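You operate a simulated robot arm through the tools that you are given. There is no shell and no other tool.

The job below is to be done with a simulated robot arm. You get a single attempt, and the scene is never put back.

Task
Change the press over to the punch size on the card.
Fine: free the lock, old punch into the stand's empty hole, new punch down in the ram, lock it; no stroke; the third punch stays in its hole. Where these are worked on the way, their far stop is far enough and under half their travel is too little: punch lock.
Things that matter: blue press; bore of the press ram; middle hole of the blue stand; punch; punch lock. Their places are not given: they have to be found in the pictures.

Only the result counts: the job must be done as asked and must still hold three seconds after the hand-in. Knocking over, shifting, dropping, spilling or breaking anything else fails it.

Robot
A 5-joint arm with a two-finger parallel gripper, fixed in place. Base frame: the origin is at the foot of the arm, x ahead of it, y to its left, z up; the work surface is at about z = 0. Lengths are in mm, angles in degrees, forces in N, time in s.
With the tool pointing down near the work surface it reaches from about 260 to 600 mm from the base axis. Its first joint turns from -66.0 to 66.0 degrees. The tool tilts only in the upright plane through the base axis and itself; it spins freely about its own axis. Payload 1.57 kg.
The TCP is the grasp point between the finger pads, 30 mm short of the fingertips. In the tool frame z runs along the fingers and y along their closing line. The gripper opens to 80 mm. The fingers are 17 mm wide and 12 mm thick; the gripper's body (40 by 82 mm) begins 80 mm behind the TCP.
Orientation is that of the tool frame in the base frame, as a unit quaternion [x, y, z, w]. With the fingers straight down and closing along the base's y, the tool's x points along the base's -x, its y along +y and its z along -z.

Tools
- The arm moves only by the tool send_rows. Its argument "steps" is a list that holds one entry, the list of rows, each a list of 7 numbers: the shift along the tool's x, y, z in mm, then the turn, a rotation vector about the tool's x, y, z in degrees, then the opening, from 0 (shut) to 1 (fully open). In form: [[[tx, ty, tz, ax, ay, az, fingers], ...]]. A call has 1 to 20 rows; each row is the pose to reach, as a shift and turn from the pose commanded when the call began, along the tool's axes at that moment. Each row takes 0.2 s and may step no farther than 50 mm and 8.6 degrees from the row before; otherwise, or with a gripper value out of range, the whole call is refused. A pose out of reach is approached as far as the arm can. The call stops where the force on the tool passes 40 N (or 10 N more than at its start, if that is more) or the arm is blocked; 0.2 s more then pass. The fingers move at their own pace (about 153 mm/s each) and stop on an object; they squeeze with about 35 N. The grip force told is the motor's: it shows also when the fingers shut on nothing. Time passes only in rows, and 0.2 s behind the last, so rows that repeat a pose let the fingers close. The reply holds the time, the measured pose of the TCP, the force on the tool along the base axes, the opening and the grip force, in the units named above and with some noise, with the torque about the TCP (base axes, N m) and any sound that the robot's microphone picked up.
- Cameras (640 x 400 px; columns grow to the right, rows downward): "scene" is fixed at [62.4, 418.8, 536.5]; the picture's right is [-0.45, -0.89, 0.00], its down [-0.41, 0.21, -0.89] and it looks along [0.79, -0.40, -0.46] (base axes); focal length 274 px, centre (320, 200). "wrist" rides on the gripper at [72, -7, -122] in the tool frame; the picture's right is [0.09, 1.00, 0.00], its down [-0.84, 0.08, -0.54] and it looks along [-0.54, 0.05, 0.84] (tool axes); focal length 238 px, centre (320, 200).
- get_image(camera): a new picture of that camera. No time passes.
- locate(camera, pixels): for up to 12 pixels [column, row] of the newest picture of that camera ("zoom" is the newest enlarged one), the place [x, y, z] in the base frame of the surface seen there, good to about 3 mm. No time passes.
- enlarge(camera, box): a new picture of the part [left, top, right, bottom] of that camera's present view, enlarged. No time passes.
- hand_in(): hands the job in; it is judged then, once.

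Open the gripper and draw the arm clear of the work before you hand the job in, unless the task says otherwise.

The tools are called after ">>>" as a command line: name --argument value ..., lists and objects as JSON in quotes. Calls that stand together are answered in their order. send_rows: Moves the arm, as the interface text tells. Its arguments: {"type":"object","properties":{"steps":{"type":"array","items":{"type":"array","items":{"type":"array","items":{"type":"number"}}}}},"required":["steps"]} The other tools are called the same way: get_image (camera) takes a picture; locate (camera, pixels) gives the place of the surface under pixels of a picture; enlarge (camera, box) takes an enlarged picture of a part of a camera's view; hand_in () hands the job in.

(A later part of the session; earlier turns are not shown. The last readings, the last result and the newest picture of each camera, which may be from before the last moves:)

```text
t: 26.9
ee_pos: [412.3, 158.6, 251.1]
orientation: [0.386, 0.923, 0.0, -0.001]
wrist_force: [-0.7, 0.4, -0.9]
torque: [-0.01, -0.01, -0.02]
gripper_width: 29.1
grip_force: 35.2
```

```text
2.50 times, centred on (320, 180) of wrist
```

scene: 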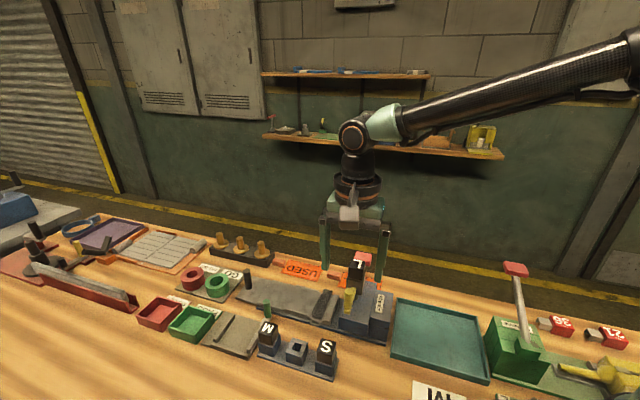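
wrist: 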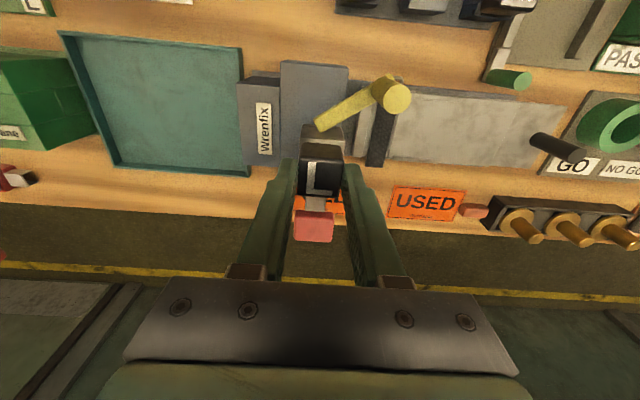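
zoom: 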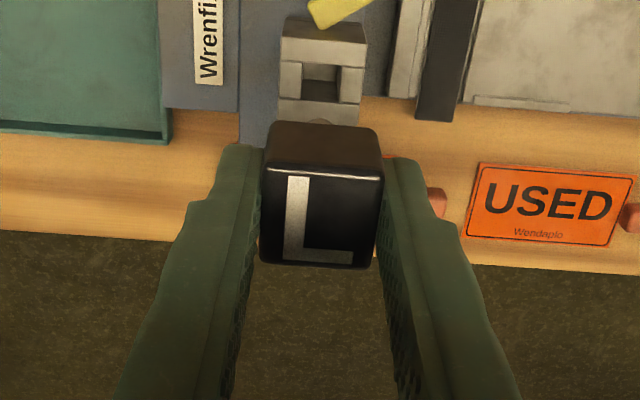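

Punch L is out, hanging from the grip. Now I measure the stand's middle hole precisely from the scene camera.

>>> enlarge --camera "scene" --box '[250, 310, 345, 385]'

>>> locate --camera "zoom" --pixels '[[293, 155], [368, 174], [346, 236], [266, 215], [153, 98], [475, 193], [283, 188], [347, 205], [330, 163], [305, 225]]'

>>> get_image --camera "wrist"

```text
5.33 times, centred on (298, 348) of scene
```

zoom: 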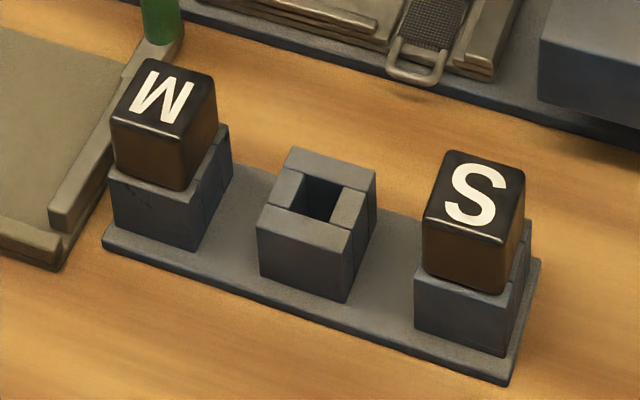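

```text
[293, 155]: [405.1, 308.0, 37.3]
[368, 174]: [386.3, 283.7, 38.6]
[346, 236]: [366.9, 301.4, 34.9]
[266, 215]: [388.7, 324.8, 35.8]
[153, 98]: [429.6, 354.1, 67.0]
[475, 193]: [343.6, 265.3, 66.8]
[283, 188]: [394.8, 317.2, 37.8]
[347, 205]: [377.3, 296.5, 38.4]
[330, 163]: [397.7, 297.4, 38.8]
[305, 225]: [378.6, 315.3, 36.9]
```

```text
taken
```

wrist: 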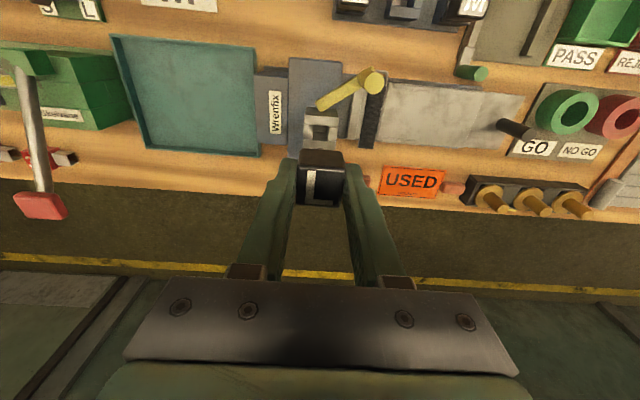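

The hole centre is about (387,306.5), block top z≈37, and the stand is parallel to the press (≈45°). I carry the punch high over to a point 35 mm short of the hole, so the wrist camera can see it.

>>> send_rows --steps '[[[8, 8, 0, 0, 0, 0, 0], [20, 20, 0, 0, 0, 0, 0], [32, 32, 0, 0, 0, 0, 0], [44, 44, 0, 0, 0, 0, 0], [56, 56, 0, 0, 0, 0, 0], [68, 68, 0, 0, 0, 0, 0], [78, 78, 0, 0, 0, 0, 0], [85, 86, 0, 0, 0, 0, 0], [88, 86, 15, 0, 0, 0, 0], [88, 86, 30, 0, 0, 0, 0], [88, 86, 45, 0, 0, 0, 0], [88, 86, 60, 0, 0, 0, 0], [88, 86, 70, 0, 0, 0, 0], [88, 86, 70, 0, 0, 0, 0]]]'

>>> get_image --camera "wrist"

>>> enlarge --camera "wrist" --box '[240, 60, 400, 240]'

>>> enlarge --camera "scene" --box '[240, 230, 360, 380]'

```text
t: 29.9
ee_pos: [411.9, 282.4, 179.9]
orientation: [0.387, 0.922, 0.0, 0.0]
wrist_force: [-0.2, -0.1, -1.0]
torque: [0.02, -0.02, -0.02]
gripper_width: 28.8
grip_force: 35.3
```

```text
taken
```

wrist: 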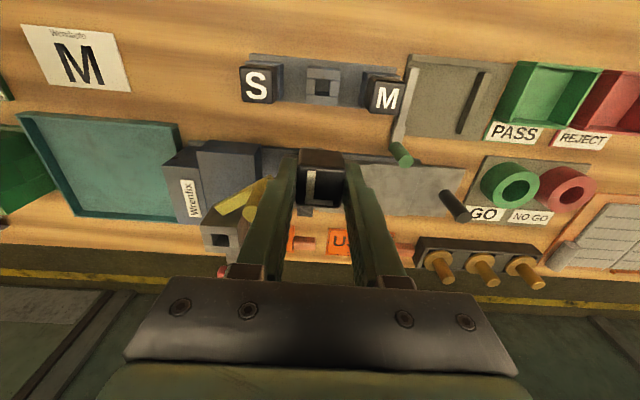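

```text
2.22 times, centred on (320, 150) of wrist
```

zoom: 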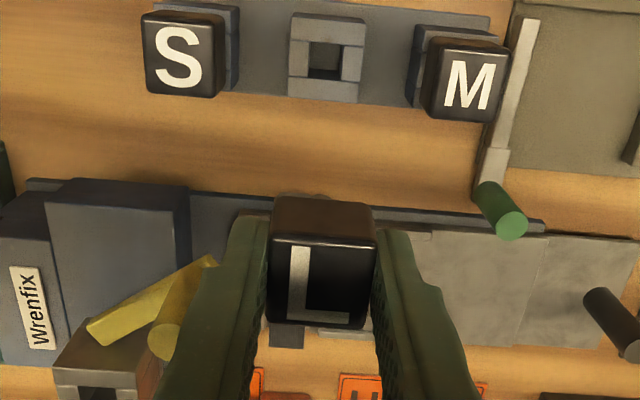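

```text
2.67 times, centred on (300, 305) of scene
```

zoom: 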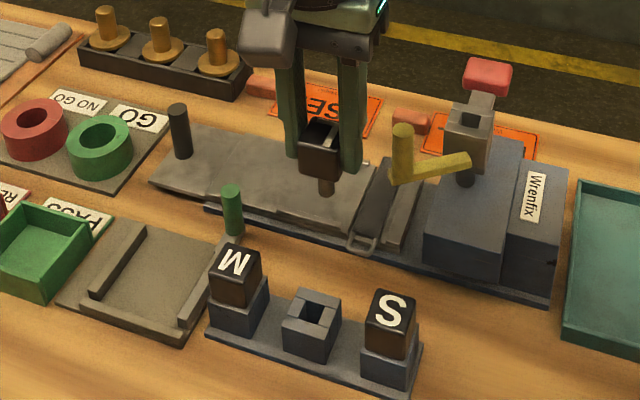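

I sample many points on the middle block's top and the held head from this wrist picture to compare with my camera model.

>>> enlarge --camera "wrist" --box '[300, 60, 345, 110]'

>>> locate --camera "zoom" --pixels '[[320, 60]]'

>>> enlarge --camera "wrist" --box '[285, 140, 355, 225]'

```text
8.00 times, centred on (322, 85) of wrist
```

zoom: 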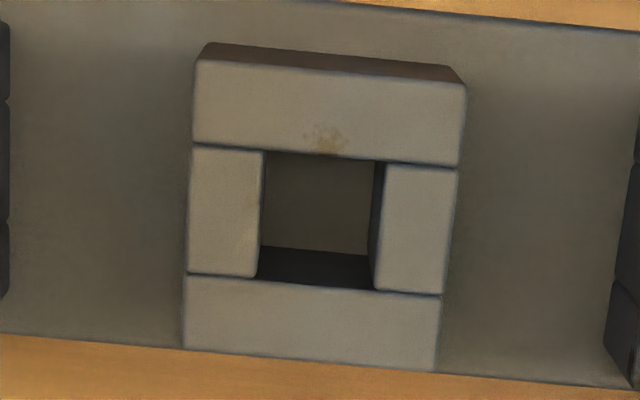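

```text
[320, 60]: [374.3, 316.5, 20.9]
```

```text
4.71 times, centred on (320, 182) of wrist
```

zoom: 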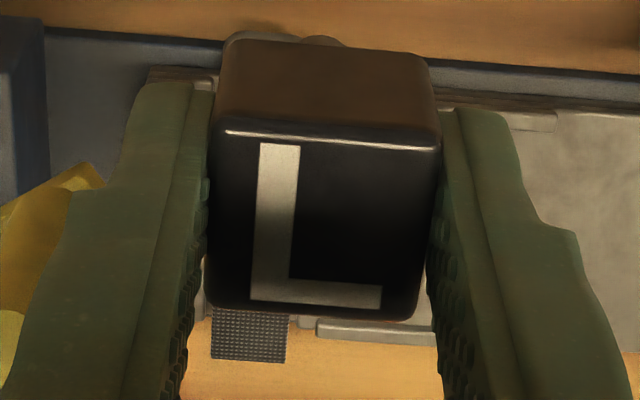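

I query points on the head top in this zoom to find its true offset from the TCP.

>>> locate --camera "zoom" --pixels '[[235, 150], [425, 165], [400, 305], [220, 290], [322, 228], [340, 190], [340, 280], [275, 230], [380, 240], [320, 80], [300, 50], [245, 110]]'

>>> enlarge --camera "wrist" --box '[300, 60, 345, 110]'

>>> locate --camera "zoom" --pixels '[[210, 75], [450, 95], [425, 355], [200, 335], [325, 120], [225, 210], [415, 230], [310, 325], [265, 320], [370, 330], [270, 105], [390, 115]]'

```text
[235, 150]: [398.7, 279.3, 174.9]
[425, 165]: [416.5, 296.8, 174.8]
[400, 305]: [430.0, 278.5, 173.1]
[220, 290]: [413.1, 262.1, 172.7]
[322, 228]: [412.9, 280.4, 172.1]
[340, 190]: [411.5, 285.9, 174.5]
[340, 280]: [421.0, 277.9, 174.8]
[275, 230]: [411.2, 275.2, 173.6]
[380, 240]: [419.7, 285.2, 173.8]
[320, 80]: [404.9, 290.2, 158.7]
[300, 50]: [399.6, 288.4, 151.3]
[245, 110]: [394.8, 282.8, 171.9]
```

```text
8.00 times, centred on (322, 85) of wrist
```

zoom: 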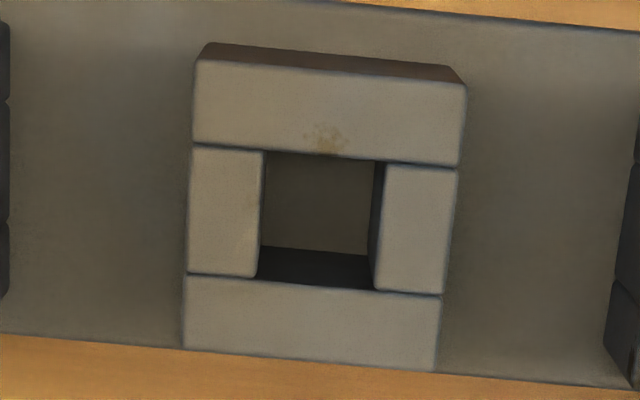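

```text
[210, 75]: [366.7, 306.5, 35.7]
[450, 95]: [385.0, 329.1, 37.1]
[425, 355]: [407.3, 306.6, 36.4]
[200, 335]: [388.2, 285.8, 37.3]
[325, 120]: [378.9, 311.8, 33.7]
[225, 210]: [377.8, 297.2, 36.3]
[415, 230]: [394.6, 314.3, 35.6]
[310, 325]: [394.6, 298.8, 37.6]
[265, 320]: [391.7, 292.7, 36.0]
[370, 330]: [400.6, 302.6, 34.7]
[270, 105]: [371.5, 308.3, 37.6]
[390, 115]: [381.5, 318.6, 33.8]
```

With the tool-z sign handled properly, the model and locate agree: the hole is 38.7 mm in tool +x and −1.3 mm in tool y from the head. I move over it and lower to just above the block.

>>> send_rows --steps '[[[8, -0.3, 0, 0, 0, 0, 0], [16, -0.6, 0, 0, 0, 0, 0], [24, -1, 0, 0, 0, 0, 0], [32, -1.2, 0, 0, 0, 0, 0], [38.7, -1.3, 0, 0, 0, 0, 0], [38.7, -1.3, 12, 0, 0, 0, 0], [38.7, -1.3, 24, 0, 0, 0, 0], [38.7, -1.3, 36, 0, 0, 0, 0], [38.7, -1.3, 48, 0, 0, 0, 0], [38.7, -1.3, 60, 0, 0, 0, 0], [38.7, -1.3, 66, 0, 0, 0, 0], [38.7, -1.3, 66, 0, 0, 0, 0]]]'

>>> get_image --camera "wrist"

>>> enlarge --camera "wrist" --box '[260, 110, 380, 260]'

>>> enlarge --camera "scene" --box '[255, 290, 345, 385]'

```text
t: 32.5
ee_pos: [384.2, 308.7, 113.0]
orientation: [0.387, 0.922, -0.001, 0.0]
wrist_force: [-0.1, -0.2, 0.1]
torque: [0.01, -0.02, 0.0]
gripper_width: 29.0
grip_force: 34.9
```

```text
taken
```

wrist: 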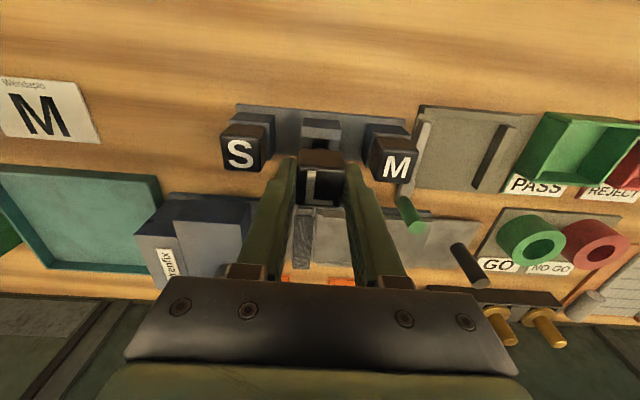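

```text
2.67 times, centred on (320, 185) of wrist
```

zoom: 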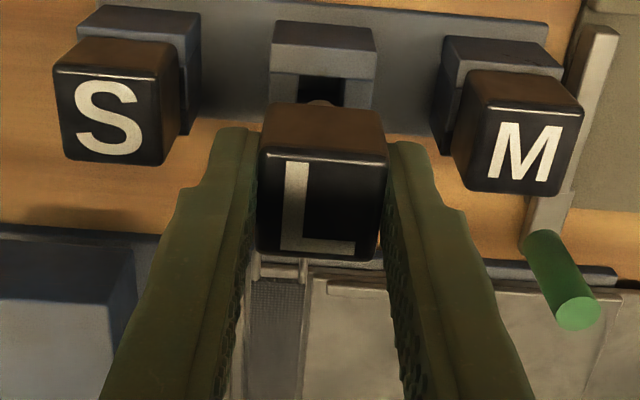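

```text
4.21 times, centred on (300, 338) of scene
```

zoom: 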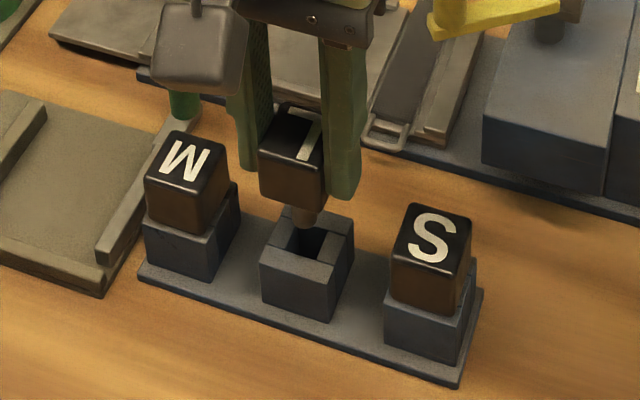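

Alignment looks close. I zoom in on shank end and hole from both cameras for a finer check.

>>> enlarge --camera "scene" --box '[285, 325, 315, 365]'

>>> enlarge --camera "wrist" --box '[300, 120, 345, 160]'

```text
10.00 times, centred on (300, 345) of scene
```

zoom: 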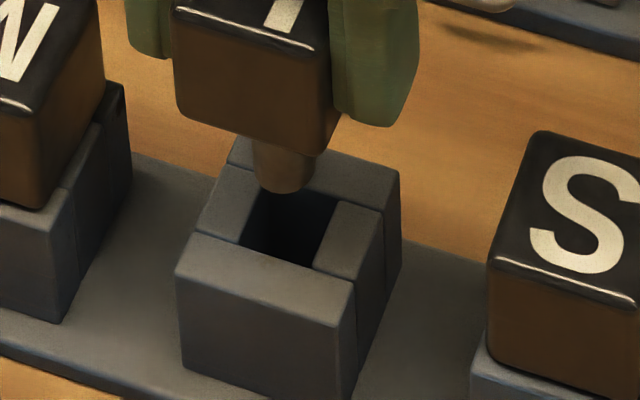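

```text
10.00 times, centred on (322, 140) of wrist
```

zoom: 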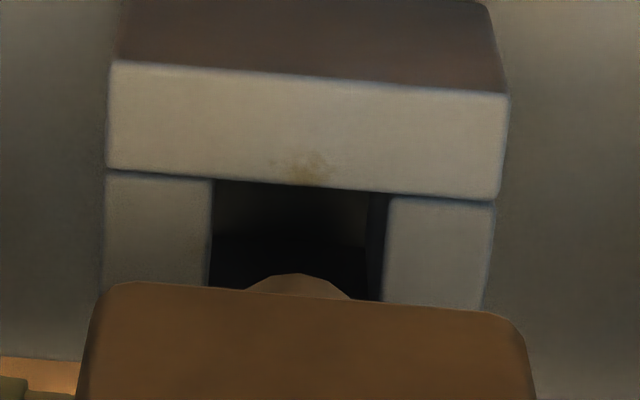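

In the picture the shank centre column (286) matches the hole centre (287) to 0.3 mm; I check the in-out direction by sampling the shank surface and block walls in the same view.

>>> enlarge --camera "scene" --box '[285, 325, 315, 365]'

>>> locate --camera "zoom" --pixels '[[275, 165], [286, 165], [298, 165], [286, 155], [280, 178], [292, 178], [286, 188], [195, 240], [345, 285], [385, 180], [240, 150], [268, 258]]'

>>> locate --camera "zoom" --pixels '[[225, 200], [240, 185], [350, 225], [365, 210], [350, 250], [215, 215], [260, 80], [200, 80], [310, 100], [250, 110], [250, 60], [290, 120]]'

```text
10.00 times, centred on (300, 345) of scene
```

zoom: 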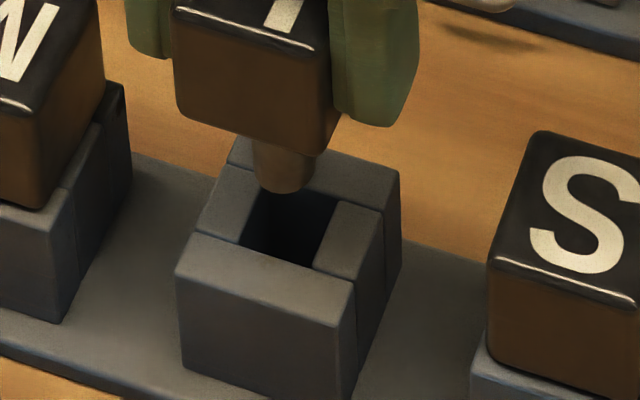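

```text
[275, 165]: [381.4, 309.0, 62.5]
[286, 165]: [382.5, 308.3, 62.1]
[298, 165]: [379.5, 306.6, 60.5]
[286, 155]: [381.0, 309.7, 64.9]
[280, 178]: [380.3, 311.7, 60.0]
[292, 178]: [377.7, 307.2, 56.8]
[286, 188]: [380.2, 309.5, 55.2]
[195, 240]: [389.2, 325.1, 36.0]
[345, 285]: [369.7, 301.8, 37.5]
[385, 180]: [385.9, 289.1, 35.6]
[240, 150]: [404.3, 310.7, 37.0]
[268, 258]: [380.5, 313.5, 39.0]
```

```text
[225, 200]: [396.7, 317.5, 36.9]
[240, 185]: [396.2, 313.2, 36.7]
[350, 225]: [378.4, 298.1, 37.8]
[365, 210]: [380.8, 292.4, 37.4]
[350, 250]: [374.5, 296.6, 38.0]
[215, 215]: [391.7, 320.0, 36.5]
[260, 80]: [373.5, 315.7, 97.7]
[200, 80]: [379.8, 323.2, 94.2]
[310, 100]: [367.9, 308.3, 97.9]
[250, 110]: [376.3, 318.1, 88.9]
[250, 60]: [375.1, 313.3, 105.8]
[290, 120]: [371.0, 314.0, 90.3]
```

Estimates agree to within about 1 mm (shank perhaps 1 mm too far in tool +x; clearance about ±2 mm). I shift −1 mm in x and lower gently so the shank tip just enters the hole, watching the force.

>>> send_rows --steps '[[[-1, 0, 3, 0, 0, 0, 0], [-1, 0, 6, 0, 0, 0, 0], [-1, 0, 9, 0, 0, 0, 0], [-1, 0, 12, 0, 0, 0, 0], [-1, 0, 15, 0, 0, 0, 0], [-1, 0, 18, 0, 0, 0, 0], [-1, 0, 18, 0, 0, 0, 0]]]'

>>> enlarge --camera "scene" --box '[285, 325, 315, 365]'

>>> enlarge --camera "wrist" --box '[300, 120, 345, 160]'

```text
t: 34.1
ee_pos: [384.3, 308.0, 96.6]
orientation: [0.387, 0.922, -0.001, -0.001]
wrist_force: [0.7, -0.7, -1.3]
torque: [-0.01, 0.01, -0.01]
gripper_width: 29.2
grip_force: 34.2
```

```text
10.00 times, centred on (300, 345) of scene
```

zoom: 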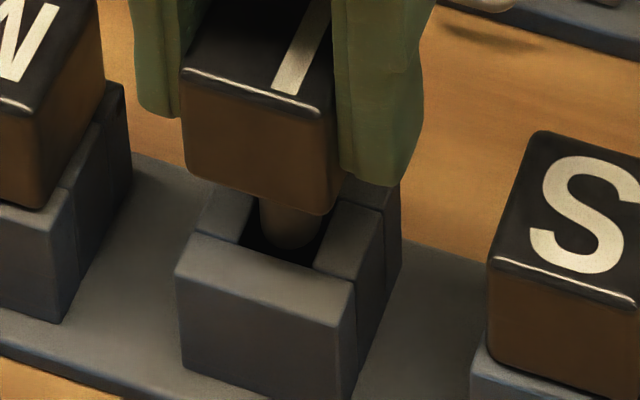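

```text
10.00 times, centred on (322, 140) of wrist
```

zoom: 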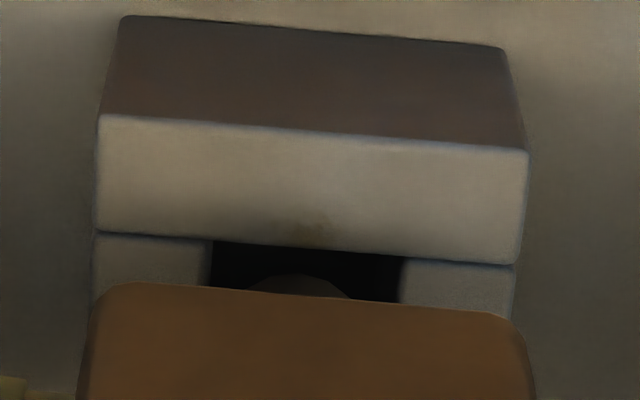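

The tip is at or inside the opening with no contact force. I continue down in small steps, with the force limit as a guard.

>>> send_rows --steps '[[[0, 0, 2, 0, 0, 0, 0], [0, 0, 4, 0, 0, 0, 0], [0, 0, 6, 0, 0, 0, 0], [0, 0, 8, 0, 0, 0, 0], [0, 0, 8, 0, 0, 0, 0]]]'

>>> enlarge --camera "scene" --box '[285, 325, 315, 365]'

```text
t: 35.3
ee_pos: [385.8, 308.0, 87.9]
orientation: [0.386, 0.922, -0.001, -0.001]
wrist_force: [0.4, 0.0, -0.3]
torque: [0.03, -0.03, 0.02]
gripper_width: 29.0
grip_force: 34.9
```

```text
10.00 times, centred on (300, 345) of scene
```

zoom: 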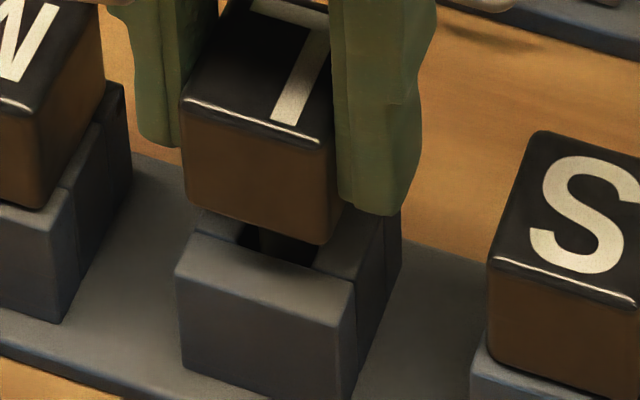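

The shank is in the hole without force. I continue down toward seating, in small steps near the end.

>>> send_rows --steps '[[[0, 0, 3, 0, 0, 0, 0], [0, 0, 6, 0, 0, 0, 0], [0, 0, 9, 0, 0, 0, 0], [0, 0, 11, 0, 0, 0, 0], [0, 0, 12, 0, 0, 0, 0], [0, 0, 13, 0, 0, 0, 0]]]'

>>> enlarge --camera "scene" --box '[285, 325, 315, 365]'

```text
t: 36.7
ee_pos: [384.5, 307.9, 75.5]
orientation: [0.386, 0.922, -0.001, -0.001]
wrist_force: [0.0, 0.8, -1.1]
torque: [0.0, -0.01, -0.01]
gripper_width: 29.1
grip_force: 35.3
```

```text
10.00 times, centred on (300, 345) of scene
```

zoom: 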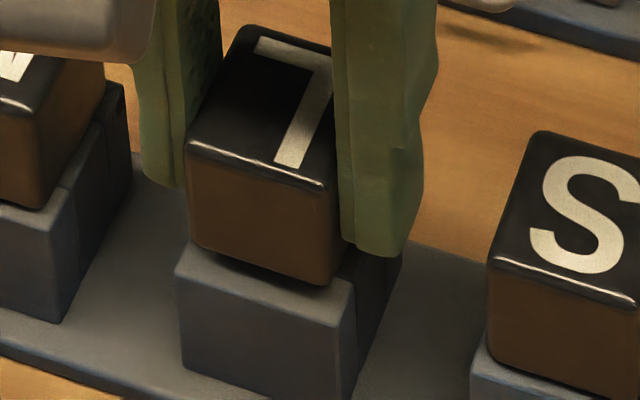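

A few mm of gap remain. I lower in 0.7 mm steps until seating force shows.

>>> send_rows --steps '[[[0, 0, 0.7, 0, 0, 0, 0], [0, 0, 1.4, 0, 0, 0, 0], [0, 0, 2.1, 0, 0, 0, 0], [0, 0, 2.8, 0, 0, 0, 0]]]'

>>> enlarge --camera "scene" --box '[285, 325, 315, 365]'

```text
t: 37.7
ee_pos: [384.3, 308.0, 73.1]
orientation: [0.386, 0.923, -0.001, -0.001]
wrist_force: [0.4, 0.3, -1.1]
torque: [0.01, -0.03, 0.01]
gripper_width: 29.0
grip_force: 35.1
```

```text
10.00 times, centred on (300, 345) of scene
```

zoom: 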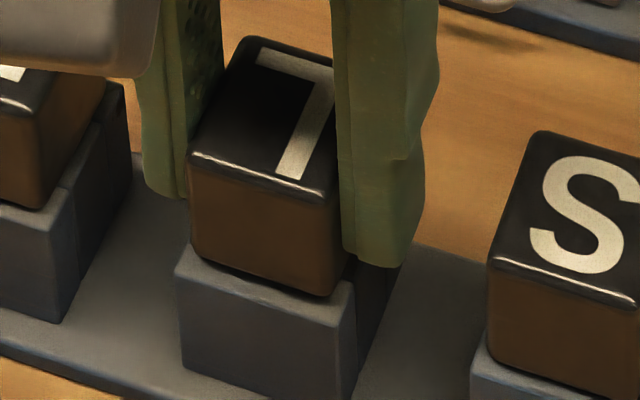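

Still no seating force; I go on in the same tiny steps.

>>> send_rows --steps '[[[0, 0, 0.6, 0, 0, 0, 0], [0, 0, 1.2, 0, 0, 0, 0], [0, 0, 1.8, 0, 0, 0, 0], [0, 0, 2.4, 0, 0, 0, 0]]]'

>>> enlarge --camera "scene" --box '[265, 325, 335, 380]'

```text
t: 38.7
ee_pos: [385.2, 309.8, 70.4]
orientation: [0.386, 0.922, 0.0, 0.001]
wrist_force: [-3.0, -3.6, 11.8]
torque: [-0.03, 0.07, -0.05]
gripper_width: 29.1
grip_force: 35.2
```

```text
7.27 times, centred on (300, 352) of scene
```

zoom: 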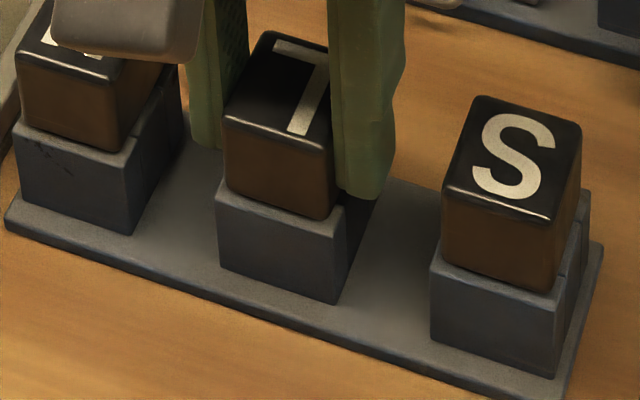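

Seated: 12 N upward and the head sits on the block like its neighbours. I release with a moderate opening (neighbours stand close) and lift.

>>> send_rows --steps '[[[0, 0, 0, 0, 0, 0, 0.5], [0, 0, 0, 0, 0, 0, 0.6], [0, 0, 0, 0, 0, 0, 0.6], [0, 0, -10, 0, 0, 0, 0.6], [0, 0, -30, 0, 0, 0, 0.6], [0, 0, -60, 0, 0, 0, 0.6], [0, 0, -90, 0, 0, 0, 0.8], [0, 0, -110, 0, 0, 0, 1], [0, 0, -110, 0, 0, 0, 1]]]'

>>> get_image --camera "wrist"

>>> enlarge --camera "scene" --box '[250, 240, 400, 380]'

>>> enlarge --camera "wrist" --box '[220, 60, 420, 180]'

```text
t: 40.7
ee_pos: [384.2, 310.1, 180.0]
orientation: [0.387, 0.922, -0.001, 0.0]
wrist_force: [0.5, -0.3, -0.5]
torque: [0.03, 0.02, 0.03]
gripper_width: 79.9
grip_force: 0.0
```

```text
taken
```

wrist: 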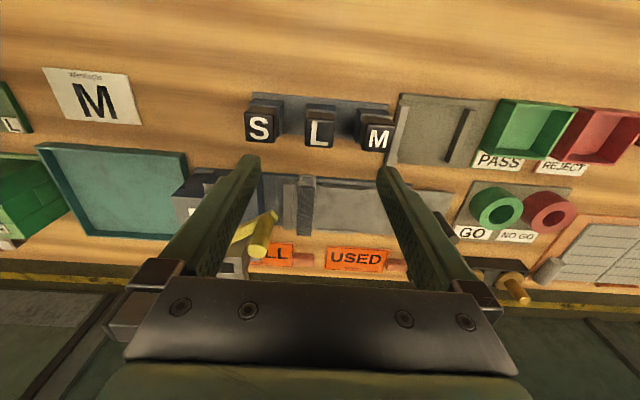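

```text
2.86 times, centred on (325, 310) of scene
```

zoom: 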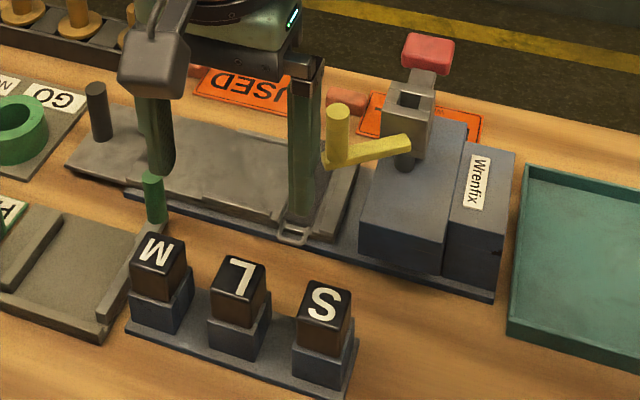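

```text
3.20 times, centred on (320, 120) of wrist
```

zoom: 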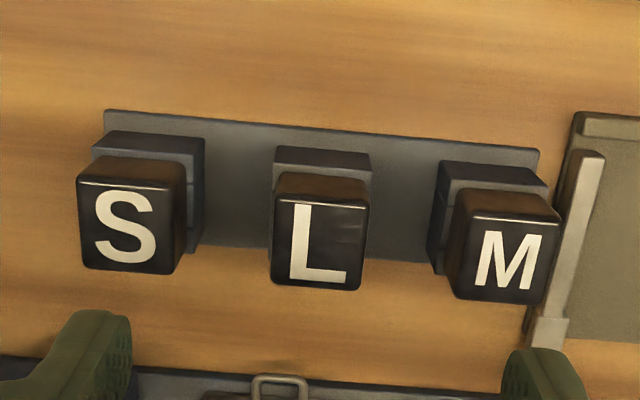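

L sits in the middle hole. Now I measure M's head, the gap to L, and the grey fixture rail beside M.

>>> locate --camera "zoom" --pixels '[[482, 232], [548, 240], [535, 292], [470, 285], [505, 260], [590, 175], [575, 240], [548, 330], [535, 180], [120, 230], [318, 240], [595, 120]]'

>>> enlarge --camera "wrist" --box '[335, 90, 425, 160]'

>>> enlarge --camera "scene" --box '[245, 295, 315, 370]'

```text
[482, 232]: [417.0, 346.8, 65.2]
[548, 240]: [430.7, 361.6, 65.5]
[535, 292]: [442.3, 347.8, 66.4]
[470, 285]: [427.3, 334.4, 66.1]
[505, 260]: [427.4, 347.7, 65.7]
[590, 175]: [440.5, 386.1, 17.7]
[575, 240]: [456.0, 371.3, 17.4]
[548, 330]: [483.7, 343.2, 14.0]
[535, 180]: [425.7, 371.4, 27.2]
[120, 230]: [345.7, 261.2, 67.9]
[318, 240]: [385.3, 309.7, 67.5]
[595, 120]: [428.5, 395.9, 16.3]
```

```text
5.71 times, centred on (380, 125) of wrist
```

zoom: 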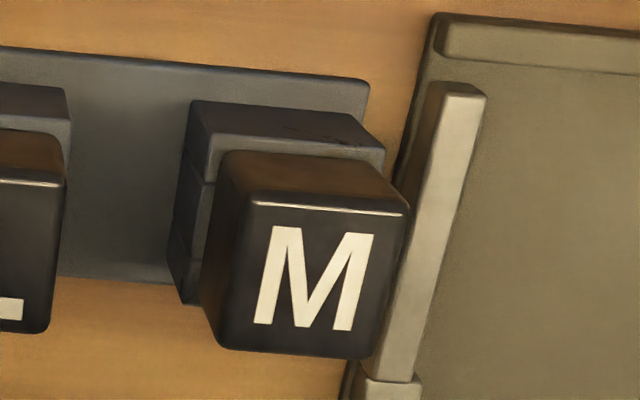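

```text
5.33 times, centred on (280, 332) of scene
```

zoom: 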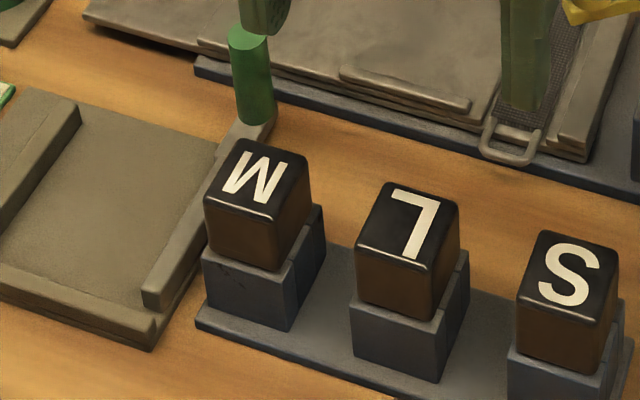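

M's head centre is at tool (−0.2, +58.6) from here, same yaw, top z≈66; the fixture rail is only 17 mm high. I move over M, narrow to 48 mm and descend to TCP z≈72.

>>> send_rows --steps '[[[0, 15, 0, 0, 0, 0, 0.8], [0, 30, 0, 0, 0, 0, 0.6], [-0.1, 45, 0, 0, 0, 0, 0.6], [-0.2, 58.6, 0, 0, 0, 0, 0.6], [-0.2, 58.6, 20, 0, 0, 0, 0.6], [-0.2, 58.6, 40, 0, 0, 0, 0.6], [-0.2, 58.6, 55, 0, 0, 0, 0.6], [-0.2, 58.6, 65, 0, 0, 0, 0.6], [-0.2, 58.6, 65, 0, 0, 0, 0.6]]]'

>>> get_image --camera "wrist"

>>> enlarge --camera "wrist" --box '[240, 100, 400, 260]'

>>> enlarge --camera "scene" --box '[235, 270, 325, 370]'

```text
t: 42.7
ee_pos: [425.7, 350.7, 114.9]
orientation: [0.386, 0.922, 0.0, -0.001]
wrist_force: [0.6, 0.2, -0.8]
torque: [0.02, 0.0, -0.01]
gripper_width: 48.0
grip_force: 0.1
```

```text
taken
```

wrist: 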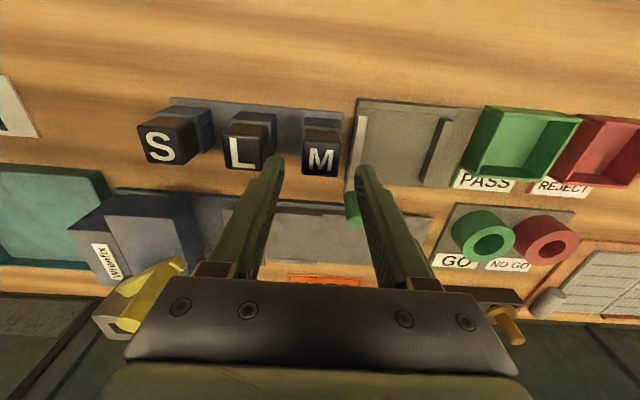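

```text
2.50 times, centred on (320, 180) of wrist
```

zoom: 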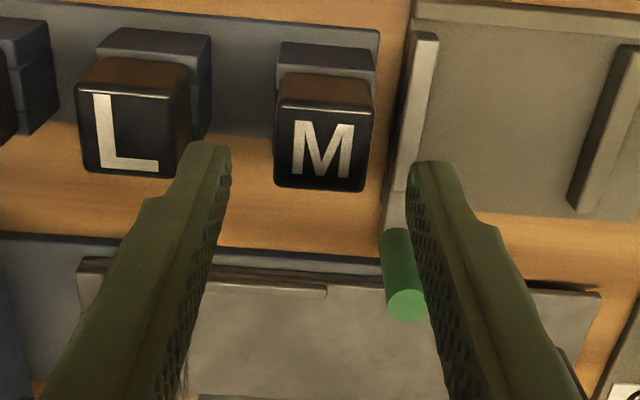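

```text
4.00 times, centred on (280, 320) of scene
```

zoom: 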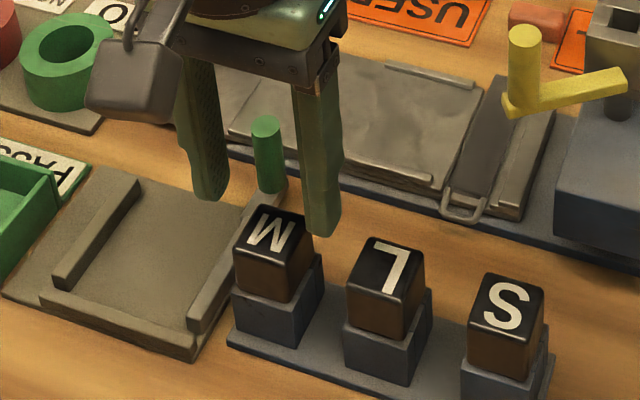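

M is centred between the fingers. Before descending I check the green post's position and height relative to the right finger.

>>> locate --camera "wrist" --pixels '[[353, 222], [352, 208], [350, 196]]'

>>> locate --camera "zoom" --pixels '[[267, 125], [270, 185], [267, 150], [255, 180]]'

```text
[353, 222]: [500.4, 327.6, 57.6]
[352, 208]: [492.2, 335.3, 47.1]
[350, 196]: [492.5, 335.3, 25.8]
```

```text
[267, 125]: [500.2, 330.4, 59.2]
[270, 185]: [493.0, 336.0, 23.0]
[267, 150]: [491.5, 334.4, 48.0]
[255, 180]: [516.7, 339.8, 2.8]
```

The post is 63 mm away in tool x, clear. I descend the rest and close on M.

>>> send_rows --steps '[[[0, 0.5, 12, 0, 0, 0, 0.6], [0, 0.5, 24, 0, 0, 0, 0.6], [0, 0.5, 34, 0, 0, 0, 0.6], [0, 0.5, 43, 0, 0, 0, 0.6], [0, 0.5, 43, 0, 0, 0, 0.6], [0, 0.5, 43, 0, 0, 0, 0.3], [0, 0.5, 43, 0, 0, 0, 0], [0, 0.5, 43, 0, 0, 0, 0], [0, 0.5, 43, 0, 0, 0, 0], [0, 0.5, 43, 0, 0, 0, 0]]]'

>>> enlarge --camera "scene" --box '[235, 290, 325, 370]'

```text
t: 44.9
ee_pos: [427.3, 349.7, 71.1]
orientation: [0.386, 0.923, -0.001, -0.001]
wrist_force: [-0.1, 0.2, -0.4]
torque: [0.04, 0.01, -0.04]
gripper_width: 29.1
grip_force: 35.2
```

```text
5.00 times, centred on (280, 330) of scene
```

zoom: 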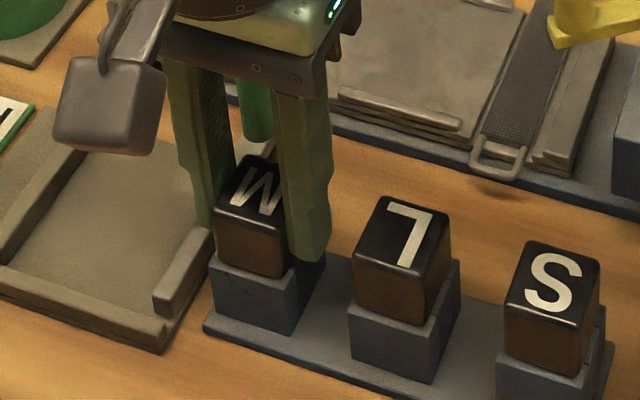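

M is gripped (29 mm, 35 N). I lift slowly, first a few mm, then further.

>>> send_rows --steps '[[[0, 0, -0.5, 0, 0, 0, 0], [0, 0, -1, 0, 0, 0, 0], [0, 0, -2, 0, 0, 0, 0], [0, 0, -4, 0, 0, 0, 0], [0, 0, -6, 0, 0, 0, 0], [0, 0, -9, 0, 0, 0, 0], [0, 0, -12, 0, 0, 0, 0], [0, 0, -15, 0, 0, 0, 0]]]'

>>> enlarge --camera "scene" --box '[235, 290, 325, 370]'

```text
t: 46.7
ee_pos: [426.8, 350.1, 86.9]
orientation: [0.386, 0.922, -0.001, 0.0]
wrist_force: [0.2, 0.2, -0.4]
torque: [-0.01, -0.01, -0.03]
gripper_width: 29.2
grip_force: 35.4
```

```text
5.00 times, centred on (280, 330) of scene
```

zoom: 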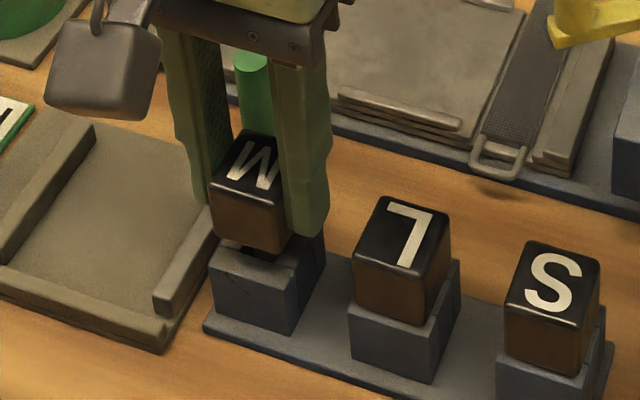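

M rises cleanly. I lift it to about z=250.

>>> send_rows --steps '[[[0, 0, -5, 0, 0, 0, 0], [0, 0, -11, 0, 0, 0, 0], [0, 0, -19, 0, 0, 0, 0], [0, 0, -28, 0, 0, 0, 0], [0, 0, -38, 0, 0, 0, 0], [0, 0, -48, 0, 0, 0, 0], [0, 0, -58, 0, 0, 0, 0], [0, 0, -68, 0, 0, 0, 0], [0, 0, -78, 0, 0, 0, 0], [0, 0, -88, 0, 0, 0, 0], [0, 0, -98, 0, 0, 0, 0], [0, 0, -108, 0, 0, 0, 0], [0, 0, -118, 0, 0, 0, 0], [0, 0, -128, 0, 0, 0, 0], [0, 0, -138, 0, 0, 0, 0], [0, 0, -148, 0, 0, 0, 0], [0, 0, -156, 0, 0, 0, 0], [0, 0, -163, 0, 0, 0, 0]]]'

>>> enlarge --camera "scene" --box '[220, 200, 400, 370]'

>>> enlarge --camera "wrist" --box '[285, 140, 355, 225]'

```text
t: 50.5
ee_pos: [427.5, 348.5, 250.1]
orientation: [0.386, 0.922, -0.001, 0.0]
wrist_force: [-0.4, 0.1, -1.4]
torque: [0.0, -0.02, -0.01]
gripper_width: 29.1
grip_force: 34.8
```

```text
2.35 times, centred on (310, 285) of scene
```

zoom: 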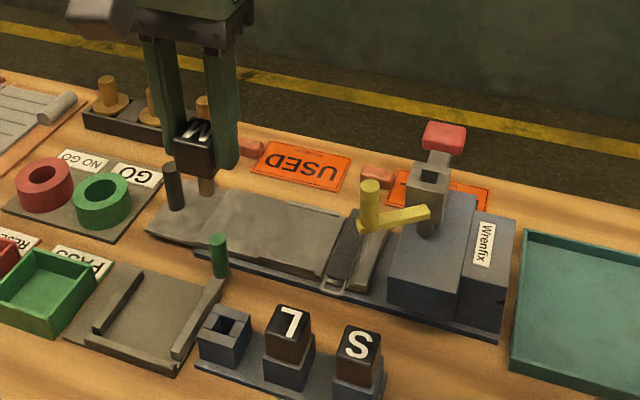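

```text
4.71 times, centred on (320, 182) of wrist
```

zoom: 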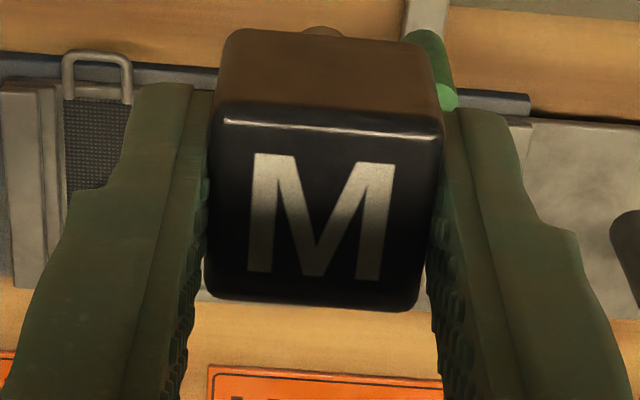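

M hangs securely; the left stand hole is now empty and L and S are seated. I carry M high over to the ram axis and look at the bore.

>>> send_rows --steps '[[[-6, -7, 0, 0, 0, 0, 0], [-16, -18, 0, 0, 0, 0, 0], [-27, -31, 0, 0, 0, 0, 0], [-38, -44, 0, 0, 0, 0, 0], [-49, -57, 0, 0, 0, 0, 0], [-60, -70, 0, 0, 0, 0, 0], [-71, -82, 0, 0, 0, 0, 0], [-82, -95, 0, 0, 0, 0, 0], [-93, -108, 0, 0, 0, 0, 0], [-104, -120, 0, 0, 0, 0, 0], [-114, -132, 0, 0, 0, 0, 0], [-121, -140, 0, 0, 0, 0, 0], [-124.5, -143.3, 0, 0, 0, 0, 0], [-124.5, -143.3, 0, 0, 0, 0, 0]]]'

>>> get_image --camera "wrist"

>>> enlarge --camera "wrist" --box '[280, 110, 360, 220]'

>>> enlarge --camera "scene" --box '[330, 210, 390, 310]'

```text
t: 53.5
ee_pos: [413.2, 161.3, 250.2]
orientation: [0.386, 0.922, -0.001, -0.001]
wrist_force: [0.0, -0.9, -1.6]
torque: [0.01, -0.03, -0.01]
gripper_width: 29.1
grip_force: 34.7
```

```text
taken
```

wrist: 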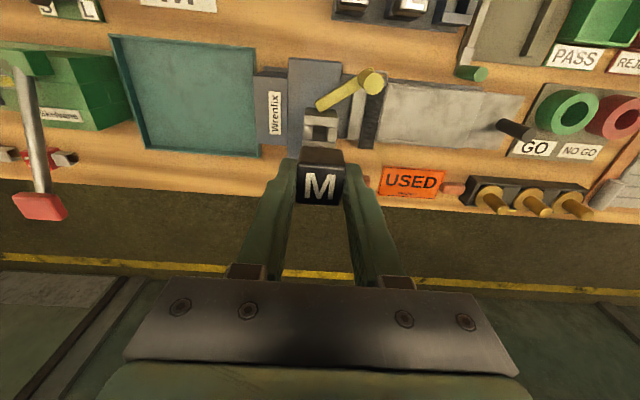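

```text
3.64 times, centred on (320, 165) of wrist
```

zoom: 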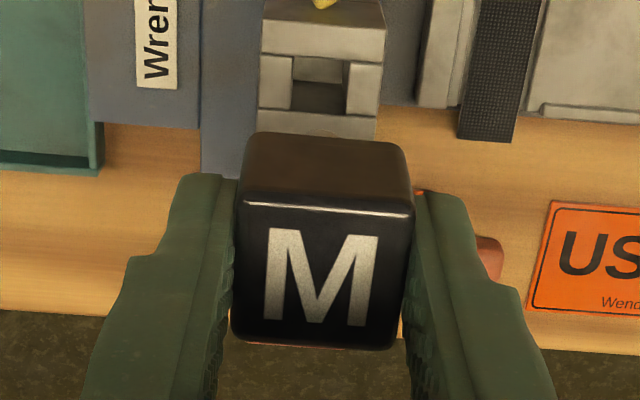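

```text
4.00 times, centred on (360, 260) of scene
```

zoom: 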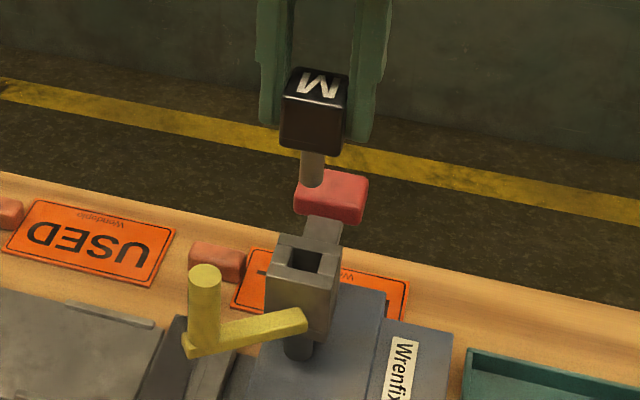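

The bore is visible just above the head in the wrist picture; I zoom in on it to compute its centre.

>>> enlarge --camera "wrist" --box '[297, 105, 342, 150]'

>>> locate --camera "zoom" --pixels '[[320, 90], [225, 90], [420, 100], [250, 180], [395, 195], [310, 275], [240, 270], [390, 285], [260, 75], [380, 85], [250, 220], [395, 235]]'

```text
8.89 times, centred on (320, 128) of wrist
```

zoom: 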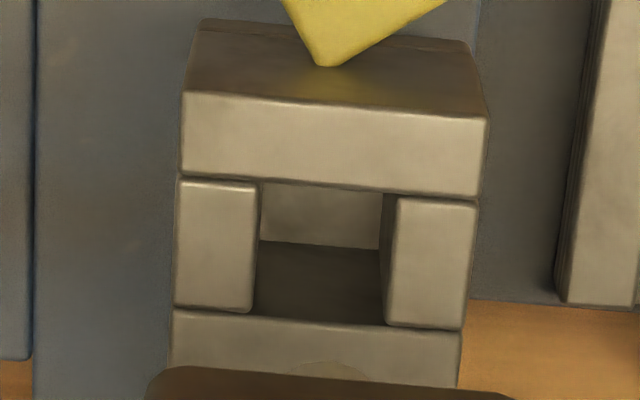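

```text
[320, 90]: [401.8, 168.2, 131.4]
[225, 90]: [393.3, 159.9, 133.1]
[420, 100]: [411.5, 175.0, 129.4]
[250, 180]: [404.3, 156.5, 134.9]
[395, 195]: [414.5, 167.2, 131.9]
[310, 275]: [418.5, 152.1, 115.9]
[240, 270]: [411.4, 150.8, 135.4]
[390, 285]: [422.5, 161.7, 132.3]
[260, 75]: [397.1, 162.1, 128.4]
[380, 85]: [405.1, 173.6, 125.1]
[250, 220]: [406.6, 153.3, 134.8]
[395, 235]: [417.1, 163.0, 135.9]
```

Bore centre is at tool (−1.1, 0) and M's head at (+0.6, −0.5) from the TCP; I correct by (−1.7, +0.5) and lower to just above the bore.

>>> send_rows --steps '[[[-1, 0.3, 5, 0, 0, 0, 0], [-1.7, 0.5, 12, 0, 0, 0, 0], [-1.7, 0.5, 20, 0, 0, 0, 0], [-1.7, 0.5, 28, 0, 0, 0, 0], [-1.7, 0.5, 36, 0, 0, 0, 0], [-1.7, 0.5, 43, 0, 0, 0, 0], [-1.7, 0.5, 43, 0, 0, 0, 0]]]'

>>> enlarge --camera "wrist" --box '[297, 125, 342, 170]'

>>> enlarge --camera "scene" --box '[345, 255, 375, 295]'

```text
t: 55.1
ee_pos: [413.2, 159.6, 206.4]
orientation: [0.386, 0.922, -0.001, 0.0]
wrist_force: [-0.6, -0.5, -0.6]
torque: [-0.02, 0.0, -0.02]
gripper_width: 29.0
grip_force: 34.6
```

```text
8.89 times, centred on (320, 148) of wrist
```

zoom: 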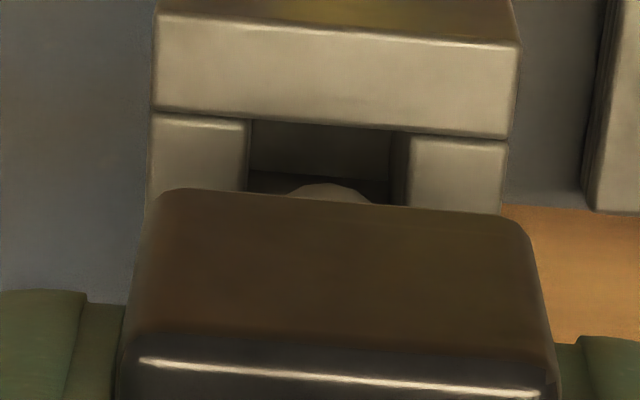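

```text
10.00 times, centred on (360, 275) of scene
```

zoom: 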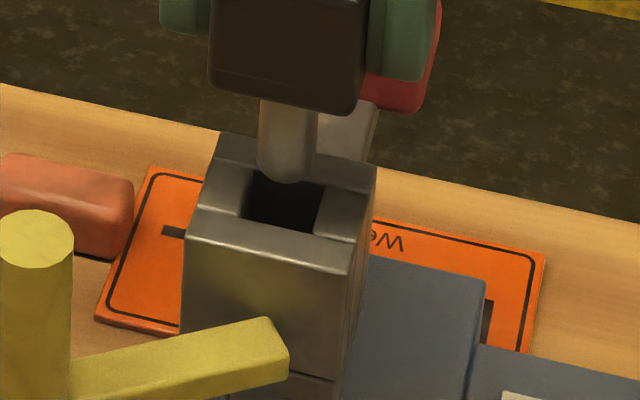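

The shank (col 286 in scene, 327 in wrist zoom) is centred over the bore (284 / 327). I lower in small steps into the bore.

>>> send_rows --steps '[[[0, 0, 3, 0, 0, 0, 0], [0, 0, 6, 0, 0, 0, 0], [0, 0, 9, 0, 0, 0, 0], [0, 0, 11, 0, 0, 0, 0], [0, 0, 13, 0, 0, 0, 0], [0, 0, 15, 0, 0, 0, 0], [0, 0, 17, 0, 0, 0, 0], [0, 0, 17, 0, 0, 0, 0]]]'

>>> enlarge --camera "scene" --box '[345, 255, 375, 295]'

>>> enlarge --camera "wrist" --box '[297, 125, 342, 170]'

```text
t: 56.9
ee_pos: [412.1, 158.7, 189.5]
orientation: [0.386, 0.922, -0.001, 0.0]
wrist_force: [0.5, 0.3, 0.5]
torque: [-0.01, 0.03, 0.02]
gripper_width: 29.1
grip_force: 34.7
```

```text
10.00 times, centred on (360, 275) of scene
```

zoom: 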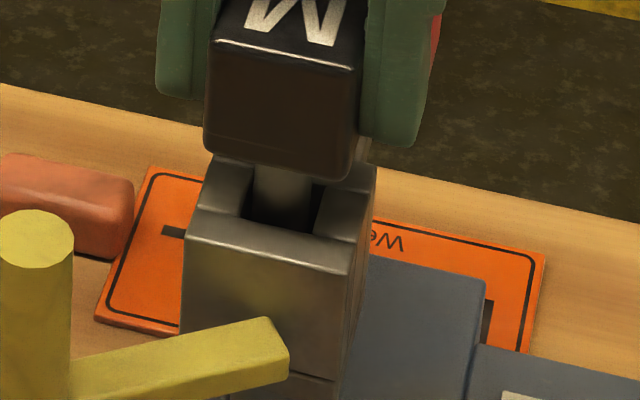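

```text
8.89 times, centred on (320, 148) of wrist
```

zoom: 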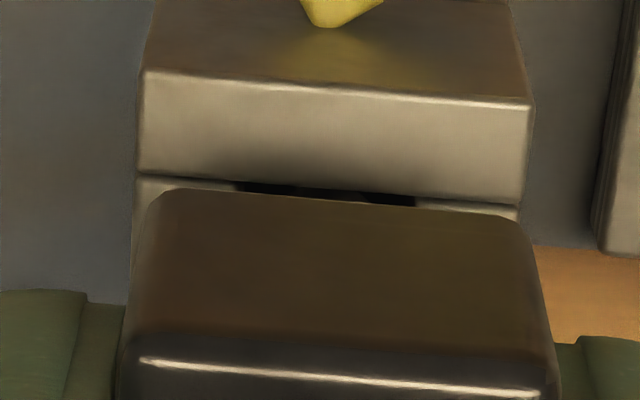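

M's shank is in the bore with no force. I continue down, slower near z≈171.

>>> send_rows --steps '[[[0, 0, 3, 0, 0, 0, 0], [0, 0, 6, 0, 0, 0, 0], [0, 0, 9, 0, 0, 0, 0], [0, 0, 12, 0, 0, 0, 0], [0, 0, 14, 0, 0, 0, 0], [0, 0, 15.5, 0, 0, 0, 0], [0, 0, 16.5, 0, 0, 0, 0]]]'

>>> send_rows --steps '[[[0, 0, 0.5, 0, 0, 0, 0], [0, 0, 1, 0, 0, 0, 0], [0, 0, 1.5, 0, 0, 0, 0]]]'

>>> enlarge --camera "scene" --box '[345, 255, 375, 295]'

```text
t: 58.5
ee_pos: [414.2, 159.9, 173.3]
orientation: [0.386, 0.923, 0.0, 0.0]
wrist_force: [0.6, 1.0, -1.5]
torque: [0.02, 0.01, 0.02]
gripper_width: 29.2
grip_force: 35.6
```

```text
t: 59.3
ee_pos: [414.5, 159.7, 171.7]
orientation: [0.386, 0.923, -0.001, 0.0]
wrist_force: [0.3, 0.9, -1.1]
torque: [-0.01, 0.01, 0.02]
gripper_width: 29.0
grip_force: 34.9
```

```text
10.00 times, centred on (360, 275) of scene
```

zoom: 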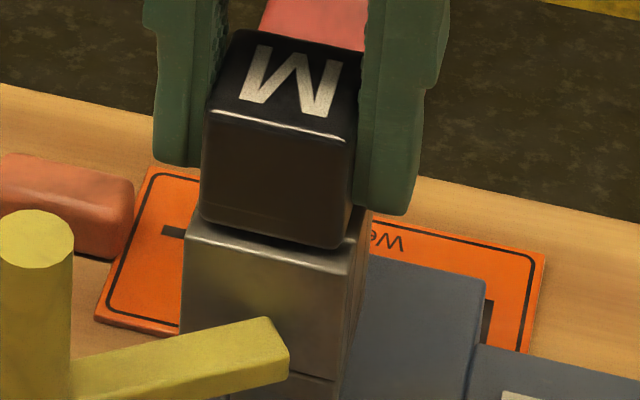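

Almost seated (small gap left above the ram). I lower in 0.4 mm steps and watch for light contact, avoiding any hard push on the ram.

>>> send_rows --steps '[[[0, 0, 0.4, 0, 0, 0, 0], [0, 0, 0.8, 0, 0, 0, 0], [0, 0, 1.2, 0, 0, 0, 0]]]'

>>> enlarge --camera "scene" --box '[345, 255, 375, 295]'

```text
t: 60.1
ee_pos: [413.0, 158.9, 170.5]
orientation: [0.387, 0.922, -0.001, -0.001]
wrist_force: [0.5, -0.5, -1.4]
torque: [0.01, -0.03, 0.03]
gripper_width: 29.2
grip_force: 35.0
```

```text
10.00 times, centred on (360, 275) of scene
```

zoom: 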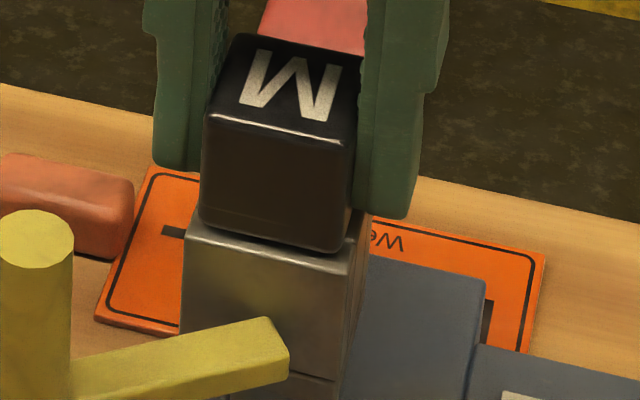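

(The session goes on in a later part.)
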